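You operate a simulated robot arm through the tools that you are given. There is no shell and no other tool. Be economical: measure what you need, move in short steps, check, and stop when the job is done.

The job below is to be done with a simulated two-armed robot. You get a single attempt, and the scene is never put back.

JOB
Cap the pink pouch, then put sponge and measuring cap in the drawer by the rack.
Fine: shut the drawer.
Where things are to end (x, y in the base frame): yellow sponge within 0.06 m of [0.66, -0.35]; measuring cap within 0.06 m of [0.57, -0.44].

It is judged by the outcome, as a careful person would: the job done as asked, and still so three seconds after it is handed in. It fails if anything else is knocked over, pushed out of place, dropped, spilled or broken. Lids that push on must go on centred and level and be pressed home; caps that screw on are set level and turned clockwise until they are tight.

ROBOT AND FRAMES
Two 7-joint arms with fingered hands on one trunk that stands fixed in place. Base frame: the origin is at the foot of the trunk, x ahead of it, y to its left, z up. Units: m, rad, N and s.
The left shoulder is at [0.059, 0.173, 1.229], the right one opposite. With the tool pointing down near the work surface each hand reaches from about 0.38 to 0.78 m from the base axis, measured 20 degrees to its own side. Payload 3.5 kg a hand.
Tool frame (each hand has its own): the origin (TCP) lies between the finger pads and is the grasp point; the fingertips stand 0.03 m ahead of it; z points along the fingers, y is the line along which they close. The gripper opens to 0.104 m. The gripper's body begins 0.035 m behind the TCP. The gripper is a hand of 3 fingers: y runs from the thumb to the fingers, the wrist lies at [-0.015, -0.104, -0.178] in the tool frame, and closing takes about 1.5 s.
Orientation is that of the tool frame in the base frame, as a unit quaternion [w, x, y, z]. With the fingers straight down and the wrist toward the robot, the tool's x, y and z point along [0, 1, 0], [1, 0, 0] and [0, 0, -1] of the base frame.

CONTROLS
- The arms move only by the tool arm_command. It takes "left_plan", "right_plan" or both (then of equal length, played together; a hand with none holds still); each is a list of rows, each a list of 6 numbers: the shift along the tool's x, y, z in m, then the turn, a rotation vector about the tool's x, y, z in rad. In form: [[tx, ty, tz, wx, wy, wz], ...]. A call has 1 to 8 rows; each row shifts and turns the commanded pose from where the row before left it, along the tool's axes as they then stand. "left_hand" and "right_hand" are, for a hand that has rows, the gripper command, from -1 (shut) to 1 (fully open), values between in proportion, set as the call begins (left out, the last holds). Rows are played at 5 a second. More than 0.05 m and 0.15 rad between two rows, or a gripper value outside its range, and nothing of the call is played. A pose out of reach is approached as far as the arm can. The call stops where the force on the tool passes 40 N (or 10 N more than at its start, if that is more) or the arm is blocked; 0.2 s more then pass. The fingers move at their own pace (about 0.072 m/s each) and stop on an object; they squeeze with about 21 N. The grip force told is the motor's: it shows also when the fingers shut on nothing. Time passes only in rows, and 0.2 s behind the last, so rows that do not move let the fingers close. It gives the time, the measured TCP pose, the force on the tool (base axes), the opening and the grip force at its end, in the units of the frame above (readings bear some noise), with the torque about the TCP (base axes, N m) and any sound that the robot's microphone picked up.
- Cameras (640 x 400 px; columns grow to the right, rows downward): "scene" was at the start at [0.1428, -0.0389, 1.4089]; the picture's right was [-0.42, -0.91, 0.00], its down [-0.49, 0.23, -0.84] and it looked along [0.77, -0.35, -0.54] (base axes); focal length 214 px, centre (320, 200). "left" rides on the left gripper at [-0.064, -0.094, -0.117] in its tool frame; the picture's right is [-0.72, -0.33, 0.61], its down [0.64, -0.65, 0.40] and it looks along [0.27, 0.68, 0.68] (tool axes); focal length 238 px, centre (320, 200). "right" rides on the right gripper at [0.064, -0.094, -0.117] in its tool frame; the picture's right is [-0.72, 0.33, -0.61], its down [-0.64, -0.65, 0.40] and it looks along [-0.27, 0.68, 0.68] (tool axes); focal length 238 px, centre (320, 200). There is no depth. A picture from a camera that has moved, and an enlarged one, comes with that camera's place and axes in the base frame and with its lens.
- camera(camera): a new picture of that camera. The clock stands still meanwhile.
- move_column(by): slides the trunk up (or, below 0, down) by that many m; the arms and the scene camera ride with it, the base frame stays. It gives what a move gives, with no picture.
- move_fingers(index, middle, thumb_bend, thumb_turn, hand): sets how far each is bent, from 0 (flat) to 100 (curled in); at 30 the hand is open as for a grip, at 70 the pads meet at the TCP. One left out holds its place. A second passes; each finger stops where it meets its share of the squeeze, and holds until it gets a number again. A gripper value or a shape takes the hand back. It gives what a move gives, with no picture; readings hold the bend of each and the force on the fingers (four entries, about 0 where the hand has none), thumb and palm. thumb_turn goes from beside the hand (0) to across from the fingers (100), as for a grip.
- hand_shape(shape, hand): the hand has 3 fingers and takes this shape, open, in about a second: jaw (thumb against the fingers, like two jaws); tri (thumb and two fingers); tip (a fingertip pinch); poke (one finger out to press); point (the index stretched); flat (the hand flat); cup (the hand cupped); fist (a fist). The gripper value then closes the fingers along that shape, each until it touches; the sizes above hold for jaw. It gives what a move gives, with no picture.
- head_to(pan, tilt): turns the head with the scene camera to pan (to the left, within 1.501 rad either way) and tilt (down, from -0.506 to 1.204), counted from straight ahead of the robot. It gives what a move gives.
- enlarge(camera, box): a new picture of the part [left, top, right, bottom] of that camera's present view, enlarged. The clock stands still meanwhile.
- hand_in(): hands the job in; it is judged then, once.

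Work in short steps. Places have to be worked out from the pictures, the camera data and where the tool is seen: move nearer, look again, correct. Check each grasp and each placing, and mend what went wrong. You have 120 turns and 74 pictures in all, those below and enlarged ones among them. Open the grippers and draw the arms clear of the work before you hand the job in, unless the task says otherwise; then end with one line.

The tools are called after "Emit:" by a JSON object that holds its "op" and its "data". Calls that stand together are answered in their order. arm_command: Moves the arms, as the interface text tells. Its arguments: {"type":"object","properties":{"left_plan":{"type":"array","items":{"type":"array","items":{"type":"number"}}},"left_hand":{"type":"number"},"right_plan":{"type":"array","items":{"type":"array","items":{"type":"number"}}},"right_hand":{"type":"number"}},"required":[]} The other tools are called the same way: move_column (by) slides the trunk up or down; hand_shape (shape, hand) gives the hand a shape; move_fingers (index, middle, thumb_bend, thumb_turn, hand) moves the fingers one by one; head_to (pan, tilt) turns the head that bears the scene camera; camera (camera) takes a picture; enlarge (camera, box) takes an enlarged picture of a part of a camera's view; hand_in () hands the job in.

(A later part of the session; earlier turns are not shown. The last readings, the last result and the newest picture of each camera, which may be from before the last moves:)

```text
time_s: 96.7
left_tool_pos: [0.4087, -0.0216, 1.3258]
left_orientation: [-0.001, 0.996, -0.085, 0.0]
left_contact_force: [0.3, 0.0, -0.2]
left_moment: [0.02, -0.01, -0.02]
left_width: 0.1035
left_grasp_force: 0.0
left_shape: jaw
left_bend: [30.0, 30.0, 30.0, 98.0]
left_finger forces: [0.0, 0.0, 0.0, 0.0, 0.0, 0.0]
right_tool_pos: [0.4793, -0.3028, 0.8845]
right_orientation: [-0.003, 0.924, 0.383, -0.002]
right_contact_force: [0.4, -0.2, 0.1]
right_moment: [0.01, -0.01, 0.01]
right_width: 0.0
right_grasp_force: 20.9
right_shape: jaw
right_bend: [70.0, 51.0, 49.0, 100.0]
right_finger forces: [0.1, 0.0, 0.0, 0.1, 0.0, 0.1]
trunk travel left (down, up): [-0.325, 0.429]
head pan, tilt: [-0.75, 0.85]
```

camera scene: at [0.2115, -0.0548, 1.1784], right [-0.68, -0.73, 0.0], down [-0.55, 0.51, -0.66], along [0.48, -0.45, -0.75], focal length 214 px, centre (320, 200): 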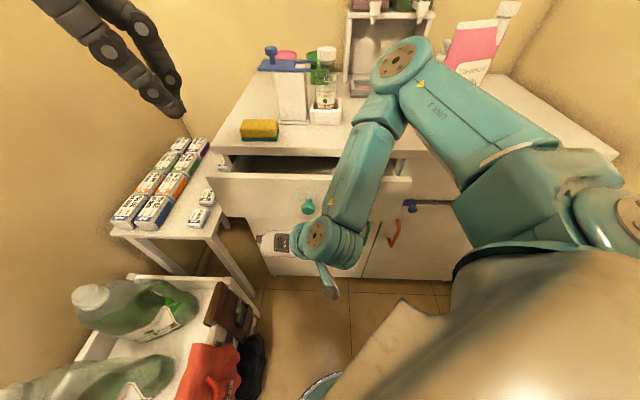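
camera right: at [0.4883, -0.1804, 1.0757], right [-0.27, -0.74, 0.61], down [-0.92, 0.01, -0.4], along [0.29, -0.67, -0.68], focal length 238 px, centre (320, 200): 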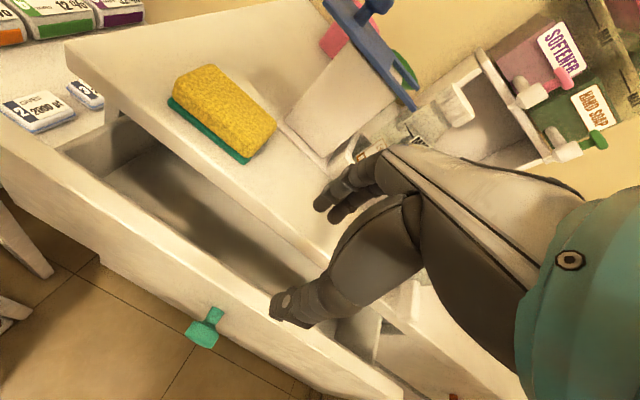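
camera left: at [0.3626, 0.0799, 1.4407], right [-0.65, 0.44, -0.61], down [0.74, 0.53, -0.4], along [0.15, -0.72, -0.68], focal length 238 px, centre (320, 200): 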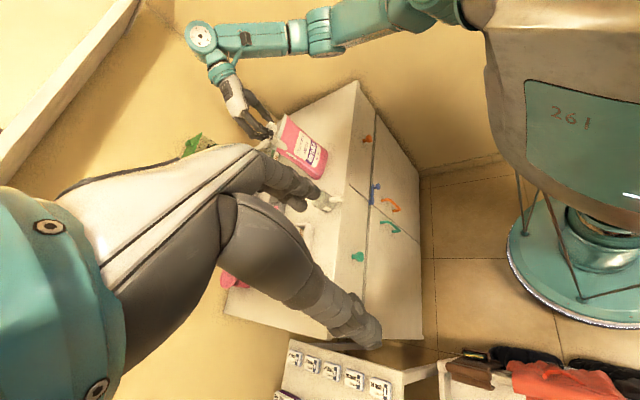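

Too low for the arm at this trunk height. I open, rise, lower the trunk 0.13 m, and retry.

Emit:
{"op": "arm_command", "data": {"right_plan": [[0, 0, -0.045, 0, 0, 0], [0, 0, -0.045, 0, 0, 0], [0, 0, -0.045, 0, 0, 0]], "right_hand": 0.45}}

Emit:
{"op": "move_column", "data": {"by": -0.13}}

```text
time_s: 97.5
left_tool_pos: [0.4084, -0.0223, 1.3263]
left_orientation: [0.0, 0.996, -0.084, 0.0]
left_contact_force: [-0.1, -0.2, 1.4]
left_moment: [-0.02, -0.02, -0.01]
left_width: 0.1036
left_grasp_force: 0.0
left_shape: jaw
left_bend: [30.0, 30.0, 30.0, 98.0]
left_finger forces: [0.1, 0.0, 0.1, 0.0, 0.1, 0.0]
right_tool_pos: [0.48, -0.3026, 1.0205]
right_orientation: [-0.003, 0.924, 0.383, -0.002]
right_contact_force: [-0.4, 0.3, 0.4]
right_moment: [-0.01, -0.03, -0.01]
right_width: 0.0753
right_grasp_force: 0.0
right_shape: jaw
right_bend: [27.0, 36.0, 57.0, 99.0]
right_finger forces: [0.0, 0.0, 0.0, 0.0, 0.0, 0.1]
trunk travel left (down, up): [-0.325, 0.429]
head pan, tilt: [-0.75, 0.85]
```

```text
time_s: 99.1
left_tool_pos: [0.4063, -0.021, 1.1972]
left_orientation: [0.001, 0.996, -0.085, 0.002]
left_contact_force: [-0.4, 0.1, 0.0]
left_moment: [-0.02, 0.02, -0.01]
left_width: 0.1034
left_grasp_force: 0.0
left_shape: jaw
left_bend: [30.0, 30.0, 30.0, 98.0]
left_finger forces: [0.1, 0.0, 0.0, 0.0, 0.0, 0.0]
right_tool_pos: [0.4796, -0.3004, 0.8942]
right_orientation: [0.002, 0.923, 0.384, 0.004]
right_contact_force: [-6.5, 5.7, 33.8]
right_moment: [-1.57, -1.06, -0.09]
right_width: 0.0747
right_grasp_force: 0.1
right_shape: jaw
right_bend: [27.0, 34.0, 56.0, 99.0]
right_finger forces: [0.0, 34.2, 0.0, 0.0, 0.0, 0.0]
trunk travel left (down, up): [-0.195, 0.559]
head pan, tilt: [-0.75, 0.85]
```

The finger is pressing on something (the counter's overhanging edge, probably). I rise 3 cm and look.

Emit:
{"op": "arm_command", "data": {"right_plan": [[0, 0, -0.02, 0, 0, 0], [0, 0, -0.02, 0, 0, 0], [0, 0, 0, 0, 0, 0]]}}

Emit:
{"op": "camera", "data": {"camera": "right"}}

```text
time_s: 99.9
left_tool_pos: [0.409, -0.0219, 1.1968]
left_orientation: [0.0, 0.996, -0.085, 0.0]
left_contact_force: [1.0, -0.7, 0.5]
left_moment: [0.02, 0.01, -0.02]
left_width: 0.1036
left_grasp_force: 0.1
left_shape: jaw
left_bend: [30.0, 30.0, 30.0, 98.0]
left_finger forces: [0.1, 0.0, 0.0, 0.1, 0.1, 0.0]
right_tool_pos: [0.4809, -0.301, 0.9298]
right_orientation: [-0.003, 0.924, 0.383, -0.002]
right_contact_force: [-0.9, -0.3, 1.4]
right_moment: [-0.02, 0.01, 0.01]
right_width: 0.0754
right_grasp_force: 0.0
right_shape: jaw
right_bend: [27.0, 36.0, 56.0, 99.0]
right_finger forces: [0.0, 0.0, 0.0, 0.0, 0.0, 0.0]
trunk travel left (down, up): [-0.195, 0.559]
head pan, tilt: [-0.75, 0.85]
```

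```text
8 pictures are left
camera right: at [0.4588, -0.1917, 1.0473], right [-0.27, -0.74, 0.61], down [-0.92, 0.01, -0.4], along [0.29, -0.67, -0.68], focal length 238 px, centre (320, 200)
```

right: 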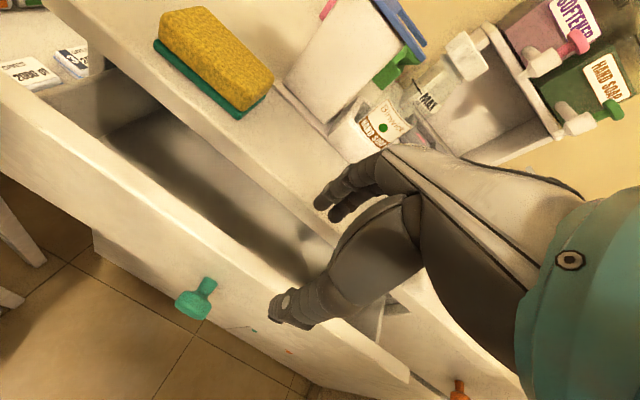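

Geometry: panel mid is ~9 cm out, with a 4 cm gap to the counter's overhang. I narrow the opening to 5 cm, shift 8 mm outward and descend into the gap.

Emit:
{"op": "arm_command", "data": {"right_plan": [[0, -0.008, 0, 0, 0, 0], [0, 0, 0, 0, 0, 0], [0, 0, 0.026, 0, 0, 0], [0, 0, 0.026, 0, 0, 0], [0, 0, 0.026, 0, 0, 0]], "right_hand": -0.05}}

Emit:
{"op": "arm_command", "data": {"right_plan": [[0, 0, 0, 0, 0, 0], [0, 0, 0, 0, 0, 0], [0, 0, 0, 0, 0, 0], [0, 0, 0, 0, 0, 0], [0, 0, 0, 0, 0, 0]], "right_hand": -1}}

```text
time_s: 101.1
left_tool_pos: [0.4099, -0.0225, 1.1952]
left_orientation: [-0.001, 0.996, -0.084, 0.001]
left_contact_force: [0.6, 0.5, 0.1]
left_moment: [-0.03, 0.0, -0.01]
left_width: 0.1036
left_grasp_force: 0.1
left_shape: jaw
left_bend: [30.0, 30.0, 30.0, 98.0]
left_finger forces: [0.0, 0.0, 0.0, 0.0, 0.0, 0.1]
right_tool_pos: [0.4753, -0.2962, 0.852]
right_orientation: [-0.002, 0.924, 0.382, -0.003]
right_contact_force: [0.3, 0.3, -0.6]
right_moment: [0.01, -0.01, 0.02]
right_width: 0.0499
right_grasp_force: 0.1
right_shape: jaw
right_bend: [74.0, 45.0, 71.0, 100.0]
right_finger forces: [0.1, 0.1, 0.0, 0.0, 0.0, 0.0]
trunk travel left (down, up): [-0.195, 0.559]
head pan, tilt: [-0.75, 0.85]
```

```text
time_s: 102.3
left_tool_pos: [0.4095, -0.0227, 1.1954]
left_orientation: [0.0, 0.996, -0.085, 0.0]
left_contact_force: [0.3, 0.1, -0.4]
left_moment: [0.0, 0.02, -0.02]
left_width: 0.1035
left_grasp_force: 0.0
left_shape: jaw
left_bend: [30.0, 30.0, 30.0, 98.0]
left_finger forces: [0.0, 0.0, 0.0, 0.0, 0.0, 0.0]
right_tool_pos: [0.4749, -0.2965, 0.8523]
right_orientation: [-0.001, 0.924, 0.383, -0.002]
right_contact_force: [0.5, 0.5, -3.0]
right_moment: [-0.01, -0.02, -0.02]
right_width: 0.0129
right_grasp_force: 21.3
right_shape: jaw
right_bend: [72.0, 63.0, 74.0, 100.0]
right_finger forces: [12.0, 6.1, 0.0, 0.0, 18.6, 0.0]
trunk travel left (down, up): [-0.195, 0.559]
head pan, tilt: [-0.75, 0.85]
```

The panel is gripped (1.3 cm thick). I pull outward.

Emit:
{"op": "arm_command", "data": {"right_plan": [[0, -0.01, 0, 0, 0, 0], [0, -0.015, 0, 0, 0, 0], [0, -0.015, 0, 0, 0, 0], [0, -0.015, 0, 0, 0, 0], [0, -0.012, 0, 0, 0, 0]]}}

```text
time_s: 103.5
left_tool_pos: [0.41, -0.022, 1.1953]
left_orientation: [0.0, 0.996, -0.085, 0.0]
left_contact_force: [-0.9, -0.8, 0.1]
left_moment: [-0.01, 0.02, 0.0]
left_width: 0.1036
left_grasp_force: 0.1
left_shape: jaw
left_bend: [30.0, 30.0, 30.0, 98.0]
left_finger forces: [0.0, 0.0, 0.0, 0.0, 0.0, 0.1]
right_tool_pos: [0.4271, -0.2495, 0.8514]
right_orientation: [-0.003, 0.924, 0.382, -0.002]
right_contact_force: [0.4, 0.0, -5.4]
right_moment: [-0.04, -0.03, -0.01]
right_width: 0.0129
right_grasp_force: 21.3
right_shape: jaw
right_bend: [72.0, 63.0, 74.0, 100.0]
right_finger forces: [13.1, 6.8, 0.0, 0.1, 18.9, 0.1]
trunk travel left (down, up): [-0.195, 0.559]
head pan, tilt: [-0.75, 0.85]
```

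It slides nicely. A bit more.

Emit:
{"op": "arm_command", "data": {"right_plan": [[0, -0.012, 0, 0, 0, 0], [0, -0.012, 0, 0, 0, 0]]}}

```text
time_s: 104.1
left_tool_pos: [0.4089, -0.0223, 1.1952]
left_orientation: [0.0, 0.996, -0.084, -0.001]
left_contact_force: [0.6, -0.3, 0.1]
left_moment: [0.0, 0.03, 0.03]
left_width: 0.1037
left_grasp_force: 0.1
left_shape: jaw
left_bend: [30.0, 30.0, 30.0, 98.0]
left_finger forces: [0.0, 0.0, 0.1, 0.1, 0.1, 0.0]
right_tool_pos: [0.4113, -0.2324, 0.8529]
right_orientation: [-0.002, 0.924, 0.382, -0.003]
right_contact_force: [0.3, -1.1, -6.4]
right_moment: [-0.05, -0.07, -0.02]
right_width: 0.0128
right_grasp_force: 21.1
right_shape: jaw
right_bend: [72.0, 63.0, 74.0, 100.0]
right_finger forces: [13.1, 7.0, 0.1, 0.1, 18.3, 0.0]
trunk travel left (down, up): [-0.195, 0.559]
head pan, tilt: [-0.75, 0.85]
```

The drawer is now open ~18 cm; drop points now are sponge ≈ (0.532,-0.223) and cup ≈ (0.442,-0.313). I release the panel, rise and go over the sponge at ≈(0.65,-0.265).

Emit:
{"op": "arm_command", "data": {"right_plan": [[0, 0, 0, 0, 0, 0], [0, 0, 0, 0, 0, 0], [0, 0, 0, 0, 0, 0], [0, 0, -0.04, 0, 0, 0], [0, 0, -0.045, 0, 0, 0], [0, 0, -0.045, 0, 0, 0], [0, 0, -0.02, 0, 0, 0]], "right_hand": -0.05}}

Emit:
{"op": "arm_command", "data": {"right_plan": [[0.029, 0.038, 0, 0, 0, 0], [0.029, 0.038, 0, 0, 0, 0], [0.029, 0.038, 0, 0, 0, 0], [0.029, 0.038, 0, 0, 0, 0], [0.029, 0.0385, 0, 0, 0, 0]], "right_hand": 0.8}}

Emit:
{"op": "camera", "data": {"camera": "right"}}

```text
time_s: 105.7
left_tool_pos: [0.4098, -0.0228, 1.1962]
left_orientation: [0.0, 0.996, -0.085, 0.0]
left_contact_force: [-0.8, -0.1, 0.4]
left_moment: [0.0, 0.03, 0.02]
left_width: 0.1036
left_grasp_force: 0.1
left_shape: jaw
left_bend: [30.0, 30.0, 30.0, 98.0]
left_finger forces: [0.0, 0.1, 0.0, 0.0, 0.0, 0.0]
right_tool_pos: [0.4092, -0.2331, 1.0024]
right_orientation: [-0.002, 0.924, 0.383, -0.002]
right_contact_force: [0.8, 0.2, 0.6]
right_moment: [-0.01, -0.01, 0.0]
right_width: 0.0491
right_grasp_force: 0.0
right_shape: jaw
right_bend: [74.0, 46.0, 71.0, 100.0]
right_finger forces: [0.1, 0.1, 0.1, 0.0, 0.0, 0.1]
trunk travel left (down, up): [-0.195, 0.559]
head pan, tilt: [-0.75, 0.85]
```

```text
time_s: 106.9
left_tool_pos: [0.411, -0.0214, 1.1951]
left_orientation: [0.0, 0.996, -0.084, 0.0]
left_contact_force: [0.3, -0.3, -0.2]
left_moment: [0.02, 0.0, -0.01]
left_width: 0.1036
left_grasp_force: 0.1
left_shape: jaw
left_bend: [30.0, 30.0, 30.0, 98.0]
left_finger forces: [0.0, 0.1, 0.0, 0.0, 0.1, 0.0]
right_tool_pos: [0.6478, -0.2655, 1.0012]
right_orientation: [-0.003, 0.924, 0.383, -0.002]
right_contact_force: [0.0, -0.5, 0.1]
right_moment: [0.0, 0.0, -0.01]
right_width: 0.0933
right_grasp_force: 0.1
right_shape: jaw
right_bend: [29.0, 32.0, 35.0, 98.0]
right_finger forces: [0.0, 0.0, 0.0, 0.1, 0.1, 0.0]
trunk travel left (down, up): [-0.195, 0.559]
head pan, tilt: [-0.75, 0.85]
```

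```text
7 pictures are left
camera right: at [0.6265, -0.1548, 1.1178], right [-0.27, -0.74, 0.61], down [-0.92, 0.01, -0.4], along [0.29, -0.67, -0.68], focal length 238 px, centre (320, 200)
```

right: 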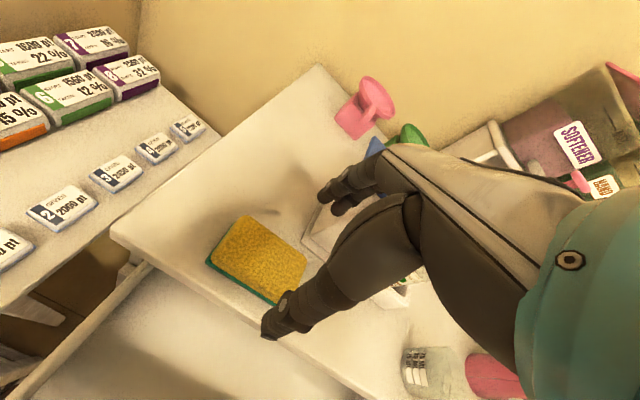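

Sponge centre ≈ (0.657,-0.263), aligned with the hand. I adjust, descend and grip.

Emit:
{"op": "arm_command", "data": {"right_plan": [[0.0085, 0.0042, 0.01, 0, 0, 0], [0, 0, 0.026, 0, 0, 0], [0, 0, 0.026, 0, 0, 0], [0, 0, 0.025, 0, 0, 0]], "right_hand": 0.6}}

Emit:
{"op": "arm_command", "data": {"right_plan": [[0, 0, 0, 0, 0, 0], [0, 0, 0, 0, 0, 0], [0, 0, 0, 0, 0, 0], [0, 0, 0, 0, 0, 0], [0, 0, 0, 0, 0, 0]], "right_hand": -1}}

Emit:
{"op": "arm_command", "data": {"right_plan": [[0, 0, -0.03, 0, 0, 0], [0, 0, -0.04, 0, 0, 0], [0, 0, -0.02, 0, 0, 0]]}}

```text
time_s: 107.9
left_tool_pos: [0.4092, -0.0226, 1.1954]
left_orientation: [-0.001, 0.996, -0.084, 0.0]
left_contact_force: [0.2, -0.9, -0.1]
left_moment: [0.03, 0.02, 0.02]
left_width: 0.1038
left_grasp_force: 0.1
left_shape: jaw
left_bend: [30.0, 30.0, 30.0, 98.0]
left_finger forces: [0.1, 0.0, 0.0, 0.1, 0.0, 0.0]
right_tool_pos: [0.6557, -0.2636, 0.9143]
right_orientation: [-0.002, 0.924, 0.383, -0.002]
right_contact_force: [-0.1, 0.5, 0.0]
right_moment: [0.03, -0.01, -0.01]
right_width: 0.0833
right_grasp_force: 0.1
right_shape: jaw
right_bend: [27.0, 34.0, 49.0, 99.0]
right_finger forces: [0.1, 0.0, 0.0, 0.0, 0.1, 0.0]
trunk travel left (down, up): [-0.195, 0.559]
head pan, tilt: [-0.75, 0.85]
```

```text
time_s: 109.1
left_tool_pos: [0.4079, -0.023, 1.196]
left_orientation: [0.0, 0.996, -0.084, 0.0]
left_contact_force: [0.8, -0.5, -0.4]
left_moment: [0.03, 0.02, 0.04]
left_width: 0.1038
left_grasp_force: 0.0
left_shape: jaw
left_bend: [30.0, 30.0, 30.0, 98.0]
left_finger forces: [0.0, 0.1, 0.1, 0.0, 0.0, 0.1]
right_tool_pos: [0.6558, -0.2625, 0.9151]
right_orientation: [-0.003, 0.924, 0.382, -0.001]
right_contact_force: [0.5, 0.1, -0.2]
right_moment: [-0.01, 0.0, -0.03]
right_width: 0.0465
right_grasp_force: 21.2
right_shape: jaw
right_bend: [74.0, 47.0, 71.0, 100.0]
right_finger forces: [12.2, 6.7, 0.1, 0.1, 19.1, 0.0]
trunk travel left (down, up): [-0.195, 0.559]
head pan, tilt: [-0.75, 0.85]
```

```text
time_s: 109.9
left_tool_pos: [0.41, -0.0219, 1.1952]
left_orientation: [0.0, 0.996, -0.084, 0.0]
left_contact_force: [-1.1, 0.3, 0.2]
left_moment: [0.04, -0.02, 0.03]
left_width: 0.1036
left_grasp_force: 0.0
left_shape: jaw
left_bend: [30.0, 30.0, 30.0, 98.0]
left_finger forces: [0.0, 0.1, 0.0, 0.1, 0.1, 0.0]
right_tool_pos: [0.6569, -0.2633, 1.0049]
right_orientation: [-0.002, 0.924, 0.383, 0.0]
right_contact_force: [-1.0, 0.0, -0.3]
right_moment: [-0.01, 0.04, -0.03]
right_width: 0.0464
right_grasp_force: 21.1
right_shape: jaw
right_bend: [74.0, 47.0, 71.0, 100.0]
right_finger forces: [12.3, 6.7, 0.1, 0.0, 19.0, 0.1]
trunk travel left (down, up): [-0.195, 0.559]
head pan, tilt: [-0.75, 0.85]
```

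Sponge held. I carry it over the open drawer and lower it in.

Emit:
{"op": "arm_command", "data": {"right_plan": [[-0.015, -0.0302, 0, 0, 0, 0], [-0.015, -0.0302, 0, 0, 0, 0], [-0.015, -0.0302, 0, 0, 0, 0], [-0.015, -0.0302, 0, 0, 0, 0], [0, 0, 0.045, 0, 0, 0], [0, 0, 0.04, 0, 0, 0]]}}

Emit:
{"op": "enlarge", "data": {"camera": "scene", "box": [180, 70, 440, 232]}}

```text
time_s: 111.3
left_tool_pos: [0.4102, -0.0218, 1.1955]
left_orientation: [0.0, 0.996, -0.084, 0.0]
left_contact_force: [0.6, 0.1, 0.0]
left_moment: [0.02, -0.03, 0.0]
left_width: 0.1035
left_grasp_force: 0.0
left_shape: jaw
left_bend: [30.0, 30.0, 30.0, 98.0]
left_finger forces: [0.1, 0.0, 0.1, 0.0, 0.0, 0.1]
right_tool_pos: [0.5289, -0.2192, 0.9198]
right_orientation: [-0.003, 0.924, 0.382, -0.001]
right_contact_force: [0.0, 1.4, -0.7]
right_moment: [0.0, -0.02, 0.03]
right_width: 0.0465
right_grasp_force: 21.1
right_shape: jaw
right_bend: [74.0, 47.0, 71.0, 100.0]
right_finger forces: [12.3, 6.7, 0.0, 0.0, 19.0, 0.0]
trunk travel left (down, up): [-0.195, 0.559]
head pan, tilt: [-0.75, 0.85]
```

```text
2.46 times, centred on (310, 151) of scene
camera zoom: at [0.174, -0.0547, 1.2516], right [-0.68, -0.73, 0.0], down [-0.55, 0.51, -0.66], along [0.48, -0.45, -0.75], focal length 528 px, centre (345, 321)
```

zoom: 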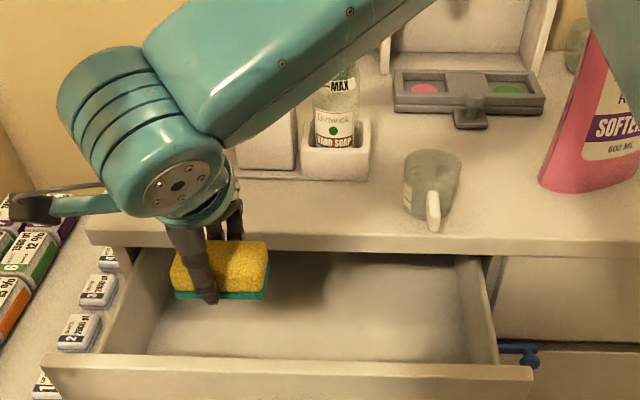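

Sponge is right over the drawer. I lower to z≈0.80 and release.

Emit:
{"op": "arm_command", "data": {"right_plan": [[0, 0, 0.04, 0, 0, 0], [0, 0, 0.04, 0, 0, 0], [0, 0, 0.035, 0, 0, 0], [0, 0, 0.01, 0, 0, 0]]}}

```text
time_s: 112.3
left_tool_pos: [0.4096, -0.0224, 1.195]
left_orientation: [-0.001, 0.996, -0.085, 0.0]
left_contact_force: [-0.1, 0.3, -0.8]
left_moment: [0.02, -0.01, -0.03]
left_width: 0.1038
left_grasp_force: 0.0
left_shape: jaw
left_bend: [30.0, 30.0, 30.0, 98.0]
left_finger forces: [0.0, 0.0, 0.0, 0.1, 0.1, 0.0]
right_tool_pos: [0.5262, -0.2246, 0.7992]
right_orientation: [-0.003, 0.923, 0.384, 0.0]
right_contact_force: [0.7, -0.2, 0.1]
right_moment: [-0.03, 0.02, -0.04]
right_width: 0.0464
right_grasp_force: 20.8
right_shape: jaw
right_bend: [74.0, 47.0, 71.0, 100.0]
right_finger forces: [12.3, 6.8, 0.0, 0.0, 19.0, 0.0]
right hand out of reach, approached as far as the arm can: row 3, 4
trunk travel left (down, up): [-0.195, 0.559]
head pan, tilt: [-0.75, 0.85]
```

At the arm's limit; I use the trunk to go down 2.5 cm more so the sponge is nearly on the drawer floor.

Emit:
{"op": "move_column", "data": {"by": -0.025}}

Emit:
{"op": "arm_command", "data": {"right_plan": [[0, 0, 0, 0, 0, 0], [0, 0, 0, 0, 0, 0], [0, 0, 0, 0, 0, 0]], "right_hand": 0.35}}

Emit:
{"op": "arm_command", "data": {"right_plan": [[0, 0, -0.03, 0, 0, 0], [0, 0, -0.045, 0, 0, 0], [0, 0, -0.045, 0, 0, 0], [0, 0, -0.045, 0, 0, 0], [0, 0, -0.045, 0, 0, 0], [0, 0, -0.02, 0, 0, 0]]}}

```text
time_s: 113.0
left_tool_pos: [0.4081, -0.0223, 1.1703]
left_orientation: [0.0, 0.996, -0.084, 0.0]
left_contact_force: [0.1, -0.3, 0.7]
left_moment: [0.0, -0.03, 0.01]
left_width: 0.1037
left_grasp_force: 0.1
left_shape: jaw
left_bend: [30.0, 30.0, 30.0, 98.0]
left_finger forces: [0.1, 0.0, 0.0, 0.0, 0.0, 0.0]
right_tool_pos: [0.5252, -0.2261, 0.774]
right_orientation: [-0.002, 0.924, 0.383, -0.001]
right_contact_force: [0.7, -0.5, -0.9]
right_moment: [-0.02, -0.01, 0.02]
right_width: 0.0466
right_grasp_force: 21.1
right_shape: jaw
right_bend: [74.0, 47.0, 71.0, 100.0]
right_finger forces: [12.8, 6.9, 0.1, 0.1, 20.7, 0.1]
trunk travel left (down, up): [-0.17, 0.584]
head pan, tilt: [-0.75, 0.85]
```

```text
time_s: 113.8
left_tool_pos: [0.41, -0.0222, 1.1703]
left_orientation: [-0.001, 0.996, -0.085, -0.001]
left_contact_force: [0.3, 0.3, 0.3]
left_moment: [-0.02, 0.01, 0.02]
left_width: 0.1036
left_grasp_force: 0.0
left_shape: jaw
left_bend: [30.0, 30.0, 30.0, 98.0]
left_finger forces: [0.0, 0.0, 0.0, 0.0, 0.0, 0.1]
right_tool_pos: [0.5266, -0.2248, 0.7738]
right_orientation: [-0.003, 0.924, 0.383, -0.002]
right_contact_force: [1.4, -1.6, -0.8]
right_moment: [-0.01, -0.02, 0.0]
right_width: 0.0692
right_grasp_force: 0.0
right_shape: jaw
right_bend: [28.0, 38.0, 61.0, 100.0]
right_finger forces: [0.1, 0.0, 0.1, 0.1, 1.8, 0.1]
trunk travel left (down, up): [-0.17, 0.584]
head pan, tilt: [-0.75, 0.85]
```

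```text
time_s: 115.2
left_tool_pos: [0.4093, -0.0229, 1.1704]
left_orientation: [0.0, 0.996, -0.084, 0.0]
left_contact_force: [0.1, 0.8, 0.4]
left_moment: [0.0, -0.03, 0.01]
left_width: 0.1036
left_grasp_force: 0.1
left_shape: jaw
left_bend: [30.0, 30.0, 30.0, 98.0]
left_finger forces: [0.0, 0.0, 0.1, 0.1, 0.0, 0.0]
right_tool_pos: [0.5274, -0.227, 1.0058]
right_orientation: [-0.002, 0.924, 0.383, -0.002]
right_contact_force: [-0.1, -0.1, -0.4]
right_moment: [0.0, 0.03, 0.03]
right_width: 0.07
right_grasp_force: 0.1
right_shape: jaw
right_bend: [28.0, 38.0, 60.0, 100.0]
right_finger forces: [0.1, 0.0, 0.0, 0.0, 0.0, 0.1]
trunk travel left (down, up): [-0.17, 0.584]
head pan, tilt: [-0.75, 0.85]
```

Sponge placed. Now I move over the measuring cup at ≈(0.480,-0.474) and turn the hand so it closes along the counter edge, away from the handle.

Emit:
{"op": "arm_command", "data": {"right_plan": [[-0.0347, 0.0235, -0.01, 0, 0, 0], [-0.0347, 0.0235, -0.01, 0, 0, 0], [-0.0347, 0.0235, -0.005, 0, 0, 0], [-0.0347, 0.0235, 0, 0, 0, 0], [-0.0347, 0.0235, 0, 0, 0, 0], [-0.0347, 0.0235, 0, 0, 0, 0]], "right_hand": 0.9}}

Emit:
{"op": "arm_command", "data": {"right_plan": [[0, 0, 0, 0, 0, 0.142], [0, 0, 0, 0, 0, 0.142], [0, 0, 0, 0, 0, 0.142], [0, 0, 0, 0, 0, 0.142], [0, 0, 0, 0, 0, 0.142], [0, 0, 0, 0, 0, 0.142], [0, 0, 0, 0, 0, 0.142], [0, 0, 0, 0, 0, 0.142]]}}

Emit:
{"op": "arm_command", "data": {"right_plan": [[0, 0, 0, 0, 0, 0.142], [0, 0, 0, 0, 0, 0.142]]}}

Emit:
{"op": "camera", "data": {"camera": "right"}}

```text
time_s: 116.6
left_tool_pos: [0.4095, -0.0235, 1.1711]
left_orientation: [0.0, 0.996, -0.085, -0.001]
left_contact_force: [0.2, 0.0, -0.8]
left_moment: [-0.04, 0.03, 0.01]
left_width: 0.1036
left_grasp_force: 0.0
left_shape: jaw
left_bend: [30.0, 30.0, 30.0, 98.0]
left_finger forces: [0.1, 0.0, 0.1, 0.0, 0.0, 0.0]
right_tool_pos: [0.4793, -0.4726, 1.0289]
right_orientation: [-0.002, 0.924, 0.383, -0.001]
right_contact_force: [0.0, 0.5, -0.1]
right_moment: [0.03, 0.04, 0.03]
right_width: 0.0988
right_grasp_force: 0.1
right_shape: jaw
right_bend: [32.0, 31.0, 31.0, 98.0]
right_finger forces: [0.0, 0.0, 0.0, 0.1, 0.1, 0.0]
trunk travel left (down, up): [-0.17, 0.584]
head pan, tilt: [-0.75, 0.85]
```

```text
time_s: 118.4
left_tool_pos: [0.4087, -0.0232, 1.1701]
left_orientation: [0.0, 0.996, -0.085, 0.001]
left_contact_force: [-0.6, -0.1, 0.5]
left_moment: [0.0, -0.01, -0.01]
left_width: 0.1038
left_grasp_force: 0.0
left_shape: jaw
left_bend: [30.0, 30.0, 30.0, 98.0]
left_finger forces: [0.1, 0.0, 0.0, 0.1, 0.0, 0.0]
right_tool_pos: [0.4796, -0.4724, 1.0291]
right_orientation: [0.0, 0.985, -0.175, -0.002]
right_contact_force: [-1.0, -0.5, -0.6]
right_moment: [0.03, -0.03, -0.02]
right_width: 0.0988
right_grasp_force: 0.2
right_shape: jaw
right_bend: [32.0, 31.0, 31.0, 98.0]
right_finger forces: [0.0, 0.1, 0.0, 0.1, 0.1, 0.0]
trunk travel left (down, up): [-0.17, 0.584]
head pan, tilt: [-0.75, 0.85]
```

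```text
time_s: 119.0
left_tool_pos: [0.41, -0.0232, 1.1715]
left_orientation: [-0.001, 0.996, -0.085, 0.0]
left_contact_force: [-0.3, 0.1, 0.7]
left_moment: [0.0, 0.0, 0.02]
left_width: 0.1037
left_grasp_force: 0.0
left_shape: jaw
left_bend: [30.0, 30.0, 30.0, 98.0]
left_finger forces: [0.0, 0.0, 0.0, 0.0, 0.1, 0.1]
right_tool_pos: [0.4793, -0.4739, 1.0287]
right_orientation: [-0.001, 0.95, -0.313, -0.002]
right_contact_force: [0.3, 0.6, -0.1]
right_moment: [0.01, 0.03, 0.0]
right_width: 0.0988
right_grasp_force: 0.1
right_shape: jaw
right_bend: [32.0, 31.0, 31.0, 98.0]
right_finger forces: [0.0, 0.0, 0.0, 0.0, 0.1, 0.1]
trunk travel left (down, up): [-0.17, 0.584]
head pan, tilt: [-0.75, 0.85]
```

```text
5 pictures are left
camera right: at [0.5871, -0.4366, 1.1459], right [-0.77, 0.16, 0.62], down [-0.13, 0.91, -0.4], along [-0.63, -0.39, -0.68], focal length 238 px, centre (320, 200)
```

right: 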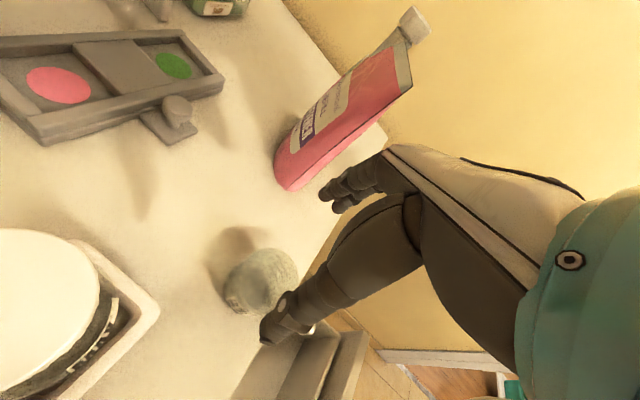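

Cup centre refined ≈ (0.472,-0.467), rim z≈0.94. I correct, descend to z≈0.922 and grip.

Emit:
{"op": "arm_command", "data": {"right_plan": [[-0.01, -0.001, 0.01, 0, 0, 0], [0, 0, 0.032, 0, 0, 0], [0, 0, 0.032, 0, 0, 0], [0, 0, 0.032, 0, 0, 0]]}}

Emit:
{"op": "arm_command", "data": {"right_plan": [[0, 0, 0, 0, 0, 0], [0, 0, 0, 0, 0, 0], [0, 0, 0, 0, 0, 0], [0, 0, 0, 0, 0, 0], [0, 0, 0, 0, 0, 0]], "right_hand": -1}}

Emit:
{"op": "arm_command", "data": {"right_plan": [[0, 0, -0.03, 0, 0, 0], [0, 0, -0.04, 0, 0, 0], [0, 0, -0.03, 0, 0, 0]]}}

```text
time_s: 120.0
left_tool_pos: [0.4092, -0.0222, 1.1709]
left_orientation: [-0.001, 0.996, -0.084, 0.0]
left_contact_force: [0.0, -0.1, 0.5]
left_moment: [-0.02, 0.01, 0.02]
left_width: 0.1036
left_grasp_force: 0.1
left_shape: jaw
left_bend: [30.0, 30.0, 30.0, 98.0]
left_finger forces: [0.1, 0.0, 0.0, 0.1, 0.0, 0.1]
right_tool_pos: [0.4719, -0.4663, 0.9241]
right_orientation: [-0.001, 0.95, -0.311, -0.003]
right_contact_force: [0.4, -0.2, 0.2]
right_moment: [0.03, 0.0, -0.02]
right_width: 0.0986
right_grasp_force: 0.0
right_shape: jaw
right_bend: [32.0, 31.0, 31.0, 98.0]
right_finger forces: [0.0, 0.1, 0.1, 0.1, 0.0, 0.0]
trunk travel left (down, up): [-0.17, 0.584]
head pan, tilt: [-0.75, 0.85]
```

```text
time_s: 121.2
left_tool_pos: [0.4087, -0.0231, 1.1705]
left_orientation: [-0.001, 0.996, -0.084, 0.0]
left_contact_force: [-0.2, 0.8, -0.5]
left_moment: [0.03, 0.02, -0.01]
left_width: 0.1035
left_grasp_force: 0.1
left_shape: jaw
left_bend: [30.0, 30.0, 30.0, 98.0]
left_finger forces: [0.1, 0.0, 0.1, 0.0, 0.0, 0.1]
right_tool_pos: [0.4718, -0.4666, 0.9244]
right_orientation: [-0.001, 0.95, -0.312, -0.002]
right_contact_force: [-0.3, -0.4, 0.0]
right_moment: [0.0, 0.01, 0.01]
right_width: 0.0472
right_grasp_force: 21.2
right_shape: jaw
right_bend: [74.0, 47.0, 71.0, 100.0]
right_finger forces: [11.6, 6.9, 0.0, 0.0, 18.5, 0.0]
trunk travel left (down, up): [-0.17, 0.584]
head pan, tilt: [-0.75, 0.85]
```

```text
time_s: 122.0
left_tool_pos: [0.4101, -0.0226, 1.171]
left_orientation: [0.0, 0.997, -0.084, 0.0]
left_contact_force: [0.4, -0.2, 0.2]
left_moment: [0.01, 0.0, -0.02]
left_width: 0.1033
left_grasp_force: 0.1
left_shape: jaw
left_bend: [30.0, 30.0, 30.0, 98.0]
left_finger forces: [0.0, 0.1, 0.1, 0.0, 0.0, 0.1]
right_tool_pos: [0.4716, -0.4676, 1.0247]
right_orientation: [-0.001, 0.95, -0.313, -0.003]
right_contact_force: [-0.4, -0.6, 0.8]
right_moment: [0.02, -0.01, 0.02]
right_width: 0.0471
right_grasp_force: 21.1
right_shape: jaw
right_bend: [74.0, 47.0, 71.0, 100.0]
right_finger forces: [11.6, 6.9, 0.0, 0.0, 18.5, 0.1]
trunk travel left (down, up): [-0.17, 0.584]
head pan, tilt: [-0.75, 0.85]
```

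Cup held. I carry it over the drawer target and lower it.

Emit:
{"op": "arm_command", "data": {"right_plan": [[-0.029, -0.0265, 0, 0, 0, 0], [-0.029, -0.0265, 0, 0, 0, 0], [-0.029, -0.0265, 0, 0, 0, 0], [-0.029, -0.0265, 0, 0, 0, 0], [0, 0, 0.045, 0, 0, 0], [0, 0, 0.04, 0, 0, 0]]}}

Emit:
{"op": "enlarge", "data": {"camera": "scene", "box": [180, 70, 440, 232]}}

```text
time_s: 123.4
left_tool_pos: [0.4094, -0.023, 1.1704]
left_orientation: [0.001, 0.996, -0.084, 0.0]
left_contact_force: [-0.3, 0.0, -0.4]
left_moment: [-0.01, 0.02, 0.01]
left_width: 0.1037
left_grasp_force: 0.0
left_shape: jaw
left_bend: [30.0, 30.0, 30.0, 98.0]
left_finger forces: [0.0, 0.0, 0.0, 0.1, 0.0, 0.1]
right_tool_pos: [0.4458, -0.3245, 0.9411]
right_orientation: [-0.002, 0.95, -0.311, -0.004]
right_contact_force: [0.0, -0.9, -0.3]
right_moment: [-0.01, -0.02, 0.02]
right_width: 0.0471
right_grasp_force: 21.1
right_shape: jaw
right_bend: [74.0, 47.0, 71.0, 100.0]
right_finger forces: [11.7, 7.1, 0.1, 0.0, 18.6, 0.0]
right hand out of reach, approached as far as the arm can: row 6
trunk travel left (down, up): [-0.17, 0.584]
head pan, tilt: [-0.75, 0.85]
```

```text
2.46 times, centred on (310, 151) of scene
camera zoom: at [0.187, -0.0548, 1.2256], right [-0.68, -0.73, 0.0], down [-0.55, 0.51, -0.66], along [0.48, -0.45, -0.75], focal length 528 px, centre (345, 321)
```

zoom: 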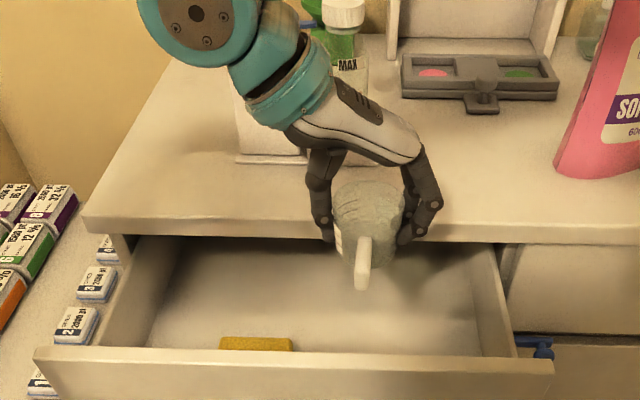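

In this wrist orientation the arm can't go lower. The sponge lies as intended. I rise a little and turn the hand back to the orientation that reached into the drawer.

Emit:
{"op": "arm_command", "data": {"right_plan": [[0, 0, -0.03, 0, 0, -0.14], [0, 0, -0.02, 0, 0, -0.14], [0, 0, 0, 0, 0, -0.14], [0, 0, 0, 0, 0, -0.14], [0, 0, 0, 0, 0, -0.14], [0, 0, 0, 0, 0, -0.14], [0, 0, 0, 0, 0, -0.14], [0, 0, 0, 0, 0, -0.14]]}}

Emit:
{"op": "arm_command", "data": {"right_plan": [[0, 0, 0, 0, 0, -0.14], [0, 0, 0, 0, 0, -0.14]]}}

Emit:
{"op": "move_column", "data": {"by": -0.08}}

```text
time_s: 125.2
left_tool_pos: [0.4088, -0.0231, 1.1702]
left_orientation: [0.0, 0.996, -0.085, 0.0]
left_contact_force: [0.5, 0.0, -0.2]
left_moment: [0.0, 0.03, 0.01]
left_width: 0.1036
left_grasp_force: 0.0
left_shape: jaw
left_bend: [30.0, 30.0, 30.0, 98.0]
left_finger forces: [0.0, 0.0, 0.0, 0.0, 0.1, 0.1]
right_tool_pos: [0.4459, -0.3249, 0.9934]
right_orientation: [-0.002, 0.97, 0.242, -0.001]
right_contact_force: [-0.3, -0.1, 0.2]
right_moment: [-0.02, -0.01, 0.0]
right_width: 0.0473
right_grasp_force: 20.6
right_shape: jaw
right_bend: [74.0, 47.0, 71.0, 100.0]
right_finger forces: [11.6, 7.0, 0.0, 0.1, 18.4, 0.0]
trunk travel left (down, up): [-0.17, 0.584]
head pan, tilt: [-0.75, 0.85]
```

```text
time_s: 125.8
left_tool_pos: [0.4092, -0.0231, 1.1704]
left_orientation: [0.0, 0.996, -0.085, 0.0]
left_contact_force: [0.0, -0.9, 0.4]
left_moment: [-0.03, 0.0, 0.0]
left_width: 0.1037
left_grasp_force: 0.1
left_shape: jaw
left_bend: [30.0, 30.0, 30.0, 98.0]
left_finger forces: [0.1, 0.0, 0.0, 0.0, 0.1, 0.0]
right_tool_pos: [0.447, -0.3229, 0.992]
right_orientation: [-0.002, 0.927, 0.374, -0.002]
right_contact_force: [0.4, -0.6, -0.3]
right_moment: [0.02, 0.0, -0.01]
right_width: 0.0467
right_grasp_force: 21.1
right_shape: jaw
right_bend: [74.0, 47.0, 71.0, 100.0]
right_finger forces: [11.6, 7.0, 0.0, 0.0, 18.4, 0.0]
trunk travel left (down, up): [-0.17, 0.584]
head pan, tilt: [-0.75, 0.85]
```

```text
time_s: 127.0
left_tool_pos: [0.4085, -0.0225, 1.0904]
left_orientation: [-0.001, 0.996, -0.085, 0.0]
left_contact_force: [0.3, 0.5, 0.6]
left_moment: [0.01, -0.05, 0.0]
left_width: 0.1037
left_grasp_force: 0.1
left_shape: jaw
left_bend: [30.0, 30.0, 30.0, 98.0]
left_finger forces: [0.0, 0.1, 0.1, 0.0, 0.0, 0.0]
right_tool_pos: [0.4458, -0.3235, 0.9127]
right_orientation: [-0.002, 0.928, 0.373, 0.0]
right_contact_force: [-0.2, 0.1, -0.7]
right_moment: [0.0, 0.03, -0.03]
right_width: 0.0468
right_grasp_force: 20.9
right_shape: jaw
right_bend: [74.0, 47.0, 71.0, 100.0]
right_finger forces: [11.5, 7.0, 0.0, 0.0, 18.4, 0.1]
trunk travel left (down, up): [-0.09, 0.664]
head pan, tilt: [-0.75, 0.85]
```

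Now I shift outward 1.4 cm for finger clearance and lower.

Emit:
{"op": "arm_command", "data": {"right_plan": [[0, -0.0145, 0, 0, 0, 0], [0, 0, 0.04, 0, 0, 0], [0, 0, 0.04, 0, 0, 0], [0, 0, 0.035, 0, 0, 0]]}}

Emit:
{"op": "arm_command", "data": {"right_plan": [[0, 0, 0.008, 0, 0, 0], [0, 0, 0.006, 0, 0, 0], [0, 0, 0.005, 0, 0, 0]]}}

```text
time_s: 128.0
left_tool_pos: [0.4089, -0.0219, 1.0902]
left_orientation: [0.0, 0.996, -0.085, -0.001]
left_contact_force: [0.2, -0.1, -0.3]
left_moment: [0.02, -0.01, 0.01]
left_width: 0.1036
left_grasp_force: 0.0
left_shape: jaw
left_bend: [30.0, 30.0, 30.0, 98.0]
left_finger forces: [0.0, 0.0, 0.1, 0.0, 0.0, 0.0]
right_tool_pos: [0.4626, -0.3137, 0.8032]
right_orientation: [-0.003, 0.928, 0.373, -0.001]
right_contact_force: [0.3, 0.5, -1.1]
right_moment: [-0.04, -0.03, 0.01]
right_width: 0.0472
right_grasp_force: 21.1
right_shape: jaw
right_bend: [74.0, 47.0, 71.0, 100.0]
right_finger forces: [11.7, 7.0, 0.0, 0.0, 18.5, 0.0]
right hand out of reach, approached as far as the arm can: row 1, 2, 3
trunk travel left (down, up): [-0.09, 0.664]
head pan, tilt: [-0.75, 0.85]
```

```text
time_s: 128.8
left_tool_pos: [0.4088, -0.0225, 1.0903]
left_orientation: [0.0, 0.996, -0.085, 0.001]
left_contact_force: [-0.2, 0.7, 0.0]
left_moment: [0.02, -0.02, -0.01]
left_width: 0.1035
left_grasp_force: 0.1
left_shape: jaw
left_bend: [30.0, 30.0, 30.0, 98.0]
left_finger forces: [0.0, 0.1, 0.1, 0.1, 0.0, 0.0]
right_tool_pos: [0.463, -0.3137, 0.7852]
right_orientation: [-0.002, 0.928, 0.373, -0.001]
right_contact_force: [0.5, -0.6, -0.6]
right_moment: [-0.01, -0.01, -0.02]
right_width: 0.047
right_grasp_force: 20.5
right_shape: jaw
right_bend: [74.0, 47.0, 71.0, 100.0]
right_finger forces: [11.7, 7.2, 0.0, 0.1, 18.3, 0.0]
trunk travel left (down, up): [-0.09, 0.664]
head pan, tilt: [-0.75, 0.85]
```

Slightly off the ideal (2 cm) but within tolerance. I keep lowering to floor contact.

Emit:
{"op": "arm_command", "data": {"right_plan": [[0, 0, 0.006, 0, 0, 0], [0, 0, 0.006, 0, 0, 0], [0, 0, 0.005, 0, 0, 0]]}}

```text
time_s: 129.6
left_tool_pos: [0.4099, -0.0231, 1.0885]
left_orientation: [0.0, 0.996, -0.085, 0.0]
left_contact_force: [0.6, -0.6, 0.0]
left_moment: [-0.04, -0.04, 0.02]
left_width: 0.1038
left_grasp_force: 0.0
left_shape: jaw
left_bend: [30.0, 30.0, 30.0, 98.0]
left_finger forces: [0.0, 0.1, 0.1, 0.1, 0.1, 0.1]
right_tool_pos: [0.4611, -0.3132, 0.7684]
right_orientation: [-0.003, 0.928, 0.373, -0.002]
right_contact_force: [-0.3, 0.8, 0.2]
right_moment: [-0.03, 0.01, -0.01]
right_width: 0.0471
right_grasp_force: 21.3
right_shape: jaw
right_bend: [74.0, 47.0, 71.0, 100.0]
right_finger forces: [11.7, 7.2, 0.1, 0.0, 18.4, 0.0]
trunk travel left (down, up): [-0.09, 0.664]
head pan, tilt: [-0.75, 0.85]
```

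Still free; continue.

Emit:
{"op": "arm_command", "data": {"right_plan": [[0, 0, 0.006, 0, 0, 0], [0, 0, 0.006, 0, 0, 0], [0, 0, 0.005, 0, 0, 0], [0, 0, 0.005, 0, 0, 0]]}}

```text
time_s: 130.6
left_tool_pos: [0.4069, -0.0213, 1.0922]
left_orientation: [0.001, 0.996, -0.084, 0.0]
left_contact_force: [0.1, 0.1, 0.3]
left_moment: [0.01, 0.01, 0.05]
left_width: 0.1036
left_grasp_force: 0.1
left_shape: jaw
left_bend: [30.0, 30.0, 30.0, 98.0]
left_finger forces: [0.0, 0.0, 0.1, 0.0, 0.0, 0.0]
right_tool_pos: [0.4617, -0.3131, 0.7497]
right_orientation: [0.001, 0.928, 0.373, 0.003]
right_contact_force: [-1.9, -0.8, 37.4]
right_moment: [0.36, 0.35, -0.02]
right_width: 0.0466
right_grasp_force: 21.4
right_shape: jaw
right_bend: [75.0, 47.0, 72.0, 100.0]
right_finger forces: [12.5, 9.4, 0.0, 0.1, 33.1, 0.0]
trunk travel left (down, up): [-0.09, 0.664]
head pan, tilt: [-0.75, 0.85]
```

Floor contact. I ease up, open slightly, and withdraw straight up.

Emit:
{"op": "arm_command", "data": {"right_plan": [[0, 0, -0.007, 0, 0, 0], [0, 0, 0, 0, 0, 0]]}}

Emit:
{"op": "arm_command", "data": {"right_plan": [[0, 0, 0, 0, 0, 0], [0, 0, 0, 0, 0, 0], [0, 0, 0, 0, 0, 0], [0, 0, -0.03, 0, 0, 0], [0, 0, -0.04, 0, 0, 0], [0, 0, -0.045, 0, 0, 0], [0, 0, -0.045, 0, 0, 0], [0, 0, -0.045, 0, 0, 0]], "right_hand": 0.25}}

Emit:
{"op": "enlarge", "data": {"camera": "scene", "box": [160, 70, 460, 257]}}

```text
time_s: 131.2
left_tool_pos: [0.41, -0.0227, 1.0893]
left_orientation: [0.0, 0.996, -0.085, 0.0]
left_contact_force: [0.7, 0.0, -0.8]
left_moment: [0.02, 0.02, -0.01]
left_width: 0.1036
left_grasp_force: 0.1
left_shape: jaw
left_bend: [30.0, 30.0, 30.0, 98.0]
left_finger forces: [0.0, 0.1, 0.0, 0.1, 0.1, 0.1]
right_tool_pos: [0.4596, -0.3134, 0.7524]
right_orientation: [-0.003, 0.928, 0.373, -0.004]
right_contact_force: [-0.6, 0.3, 1.7]
right_moment: [0.03, -0.02, 0.01]
right_width: 0.0454
right_grasp_force: 20.6
right_shape: jaw
right_bend: [75.0, 47.0, 72.0, 100.0]
right_finger forces: [11.1, 7.4, 0.1, 0.0, 18.1, 0.0]
trunk travel left (down, up): [-0.09, 0.664]
head pan, tilt: [-0.75, 0.85]
```

```text
time_s: 133.0
left_tool_pos: [0.4096, -0.0229, 1.0905]
left_orientation: [0.0, 0.996, -0.085, -0.001]
left_contact_force: [-0.6, -0.2, -1.1]
left_moment: [0.02, 0.03, 0.06]
left_width: 0.1035
left_grasp_force: 0.0
left_shape: jaw
left_bend: [30.0, 30.0, 30.0, 98.0]
left_finger forces: [0.0, 0.0, 0.0, 0.0, 0.0, 0.0]
right_tool_pos: [0.4631, -0.3127, 0.9581]
right_orientation: [-0.002, 0.928, 0.373, -0.002]
right_contact_force: [-0.2, -0.2, -0.9]
right_moment: [-0.03, 0.03, -0.01]
right_width: 0.0648
right_grasp_force: 0.0
right_shape: jaw
right_bend: [28.0, 40.0, 63.0, 100.0]
right_finger forces: [0.1, 0.1, 0.0, 0.0, 0.1, 0.1]
trunk travel left (down, up): [-0.09, 0.664]
head pan, tilt: [-0.75, 0.85]
```

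```text
2.13 times, centred on (310, 164) of scene
camera zoom: at [0.2317, -0.0546, 1.1413], right [-0.68, -0.73, 0.0], down [-0.55, 0.51, -0.66], along [0.48, -0.45, -0.75], focal length 458 px, centre (341, 278)
```

zoom: 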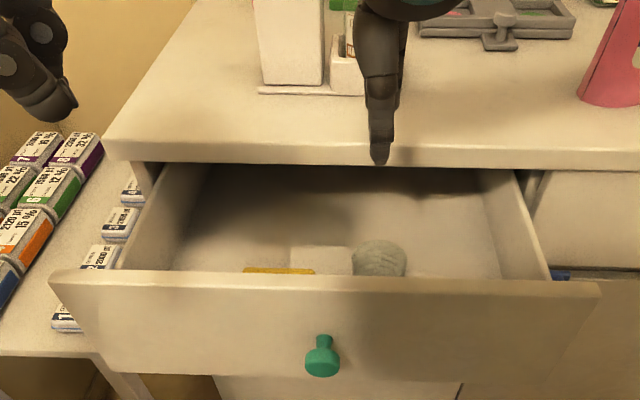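

Both items are inside the drawer. To close it, I grip the panel top again as before and push it in part-way. First trunk up 0.1 and over the panel.

Emit:
{"op": "move_column", "data": {"by": 0.1}}

Emit:
{"op": "arm_command", "data": {"right_plan": [[0.006, -0.031, 0, 0, 0, 0], [0.006, -0.031, 0, 0, 0, 0], [0.006, -0.031, 0, 0, 0, 0], [0, 0, 0.04, 0, 0, 0]], "right_hand": -0.02}}

```text
time_s: 134.3
left_tool_pos: [0.4106, -0.0224, 1.1906]
left_orientation: [0.0, 0.996, -0.084, -0.001]
left_contact_force: [-0.7, 0.1, -0.6]
left_moment: [-0.04, 0.03, 0.04]
left_width: 0.1035
left_grasp_force: 0.1
left_shape: jaw
left_bend: [30.0, 30.0, 30.0, 98.0]
left_finger forces: [0.1, 0.0, 0.0, 0.0, 0.0, 0.0]
right_tool_pos: [0.4622, -0.3145, 1.0572]
right_orientation: [-0.003, 0.928, 0.373, -0.003]
right_contact_force: [-0.9, -0.4, -0.3]
right_moment: [0.03, 0.01, -0.01]
right_width: 0.0649
right_grasp_force: 0.1
right_shape: jaw
right_bend: [28.0, 40.0, 63.0, 100.0]
right_finger forces: [0.0, 0.0, 0.0, 0.0, 0.0, 0.0]
trunk travel left (down, up): [-0.19, 0.564]
head pan, tilt: [-0.75, 0.85]
```

```text
time_s: 135.3
left_tool_pos: [0.41, -0.0227, 1.1916]
left_orientation: [0.0, 0.996, -0.084, -0.001]
left_contact_force: [0.2, 0.4, -0.3]
left_moment: [-0.03, 0.01, 0.03]
left_width: 0.1036
left_grasp_force: 0.0
left_shape: jaw
left_bend: [30.0, 30.0, 30.0, 98.0]
left_finger forces: [0.0, 0.0, 0.1, 0.0, 0.0, 0.1]
right_tool_pos: [0.4112, -0.2344, 1.0185]
right_orientation: [-0.002, 0.928, 0.373, -0.001]
right_contact_force: [0.7, -0.3, 0.6]
right_moment: [-0.01, 0.02, 0.01]
right_width: 0.0512
right_grasp_force: 0.1
right_shape: jaw
right_bend: [74.0, 45.0, 70.0, 100.0]
right_finger forces: [0.0, 0.0, 0.0, 0.1, 0.1, 0.1]
trunk travel left (down, up): [-0.19, 0.564]
head pan, tilt: [-0.75, 0.85]
```

Over the panel as before; descend and grip.

Emit:
{"op": "arm_command", "data": {"right_plan": [[0, 0.001, 0.042, 0, 0, 0], [0, 0, 0.042, 0, 0, 0], [0, 0, 0.042, 0, 0, 0], [0, 0, 0.039, 0, 0, 0]]}}

Emit:
{"op": "arm_command", "data": {"right_plan": [[0, 0, 0, 0, 0, 0], [0, 0, 0, 0, 0, 0], [0, 0, 0, 0, 0, 0], [0, 0, 0, 0, 0, 0], [0, 0, 0, 0, 0, 0]], "right_hand": -1}}

```text
time_s: 136.3
left_tool_pos: [0.4101, -0.022, 1.1904]
left_orientation: [0.0, 0.996, -0.085, -0.001]
left_contact_force: [0.3, 0.3, 0.1]
left_moment: [0.01, -0.01, 0.04]
left_width: 0.1037
left_grasp_force: 0.0
left_shape: jaw
left_bend: [30.0, 30.0, 30.0, 98.0]
left_finger forces: [0.1, 0.0, 0.0, 0.1, 0.0, 0.0]
right_tool_pos: [0.4097, -0.2346, 0.8528]
right_orientation: [-0.001, 0.928, 0.373, -0.002]
right_contact_force: [0.8, 0.3, 0.8]
right_moment: [0.01, 0.0, 0.02]
right_width: 0.0516
right_grasp_force: 0.1
right_shape: jaw
right_bend: [74.0, 45.0, 70.0, 100.0]
right_finger forces: [0.0, 0.1, 0.0, 0.0, 0.0, 0.0]
trunk travel left (down, up): [-0.19, 0.564]
head pan, tilt: [-0.75, 0.85]
```

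```text
time_s: 137.5
left_tool_pos: [0.4094, -0.023, 1.1904]
left_orientation: [0.0, 0.996, -0.085, 0.0]
left_contact_force: [0.4, -0.3, 0.0]
left_moment: [0.0, -0.02, -0.01]
left_width: 0.1034
left_grasp_force: 0.0
left_shape: jaw
left_bend: [30.0, 30.0, 30.0, 98.0]
left_finger forces: [0.0, 0.0, 0.0, 0.0, 0.0, 0.0]
right_tool_pos: [0.4089, -0.2343, 0.8538]
right_orientation: [-0.002, 0.928, 0.373, -0.003]
right_contact_force: [-0.1, -0.1, -2.6]
right_moment: [0.0, -0.02, 0.04]
right_width: 0.0131
right_grasp_force: 20.9
right_shape: jaw
right_bend: [71.0, 66.0, 74.0, 100.0]
right_finger forces: [12.0, 6.4, 0.0, 0.1, 18.6, 0.0]
trunk travel left (down, up): [-0.19, 0.564]
head pan, tilt: [-0.75, 0.85]
```

Gripped. I push in ~8.5 cm smoothly.

Emit:
{"op": "arm_command", "data": {"right_plan": [[0.0002, 0.01, 0, 0, 0, 0], [0.0002, 0.014, 0, 0, 0, 0], [0.0003, 0.016, 0, 0, 0, 0], [0.0003, 0.016, 0, 0, 0, 0], [0.0003, 0.016, 0, 0, 0, 0], [0.0002, 0.012, 0, 0, 0, 0]]}}

```text
time_s: 138.9
left_tool_pos: [0.4088, -0.0226, 1.1899]
left_orientation: [0.0, 0.996, -0.084, 0.0]
left_contact_force: [-0.1, -0.4, -1.0]
left_moment: [0.0, -0.02, -0.02]
left_width: 0.1038
left_grasp_force: 0.0
left_shape: jaw
left_bend: [30.0, 30.0, 30.0, 98.0]
left_finger forces: [0.1, 0.0, 0.0, 0.0, 0.0, 0.0]
right_tool_pos: [0.4706, -0.2947, 0.8526]
right_orientation: [-0.002, 0.928, 0.373, -0.001]
right_contact_force: [-1.1, 0.1, 0.4]
right_moment: [0.02, 0.02, 0.04]
right_width: 0.0134
right_grasp_force: 21.2
right_shape: jaw
right_bend: [71.0, 66.0, 74.0, 100.0]
right_finger forces: [12.6, 6.7, 0.0, 0.1, 20.6, 0.1]
trunk travel left (down, up): [-0.19, 0.564]
head pan, tilt: [-0.75, 0.85]
```

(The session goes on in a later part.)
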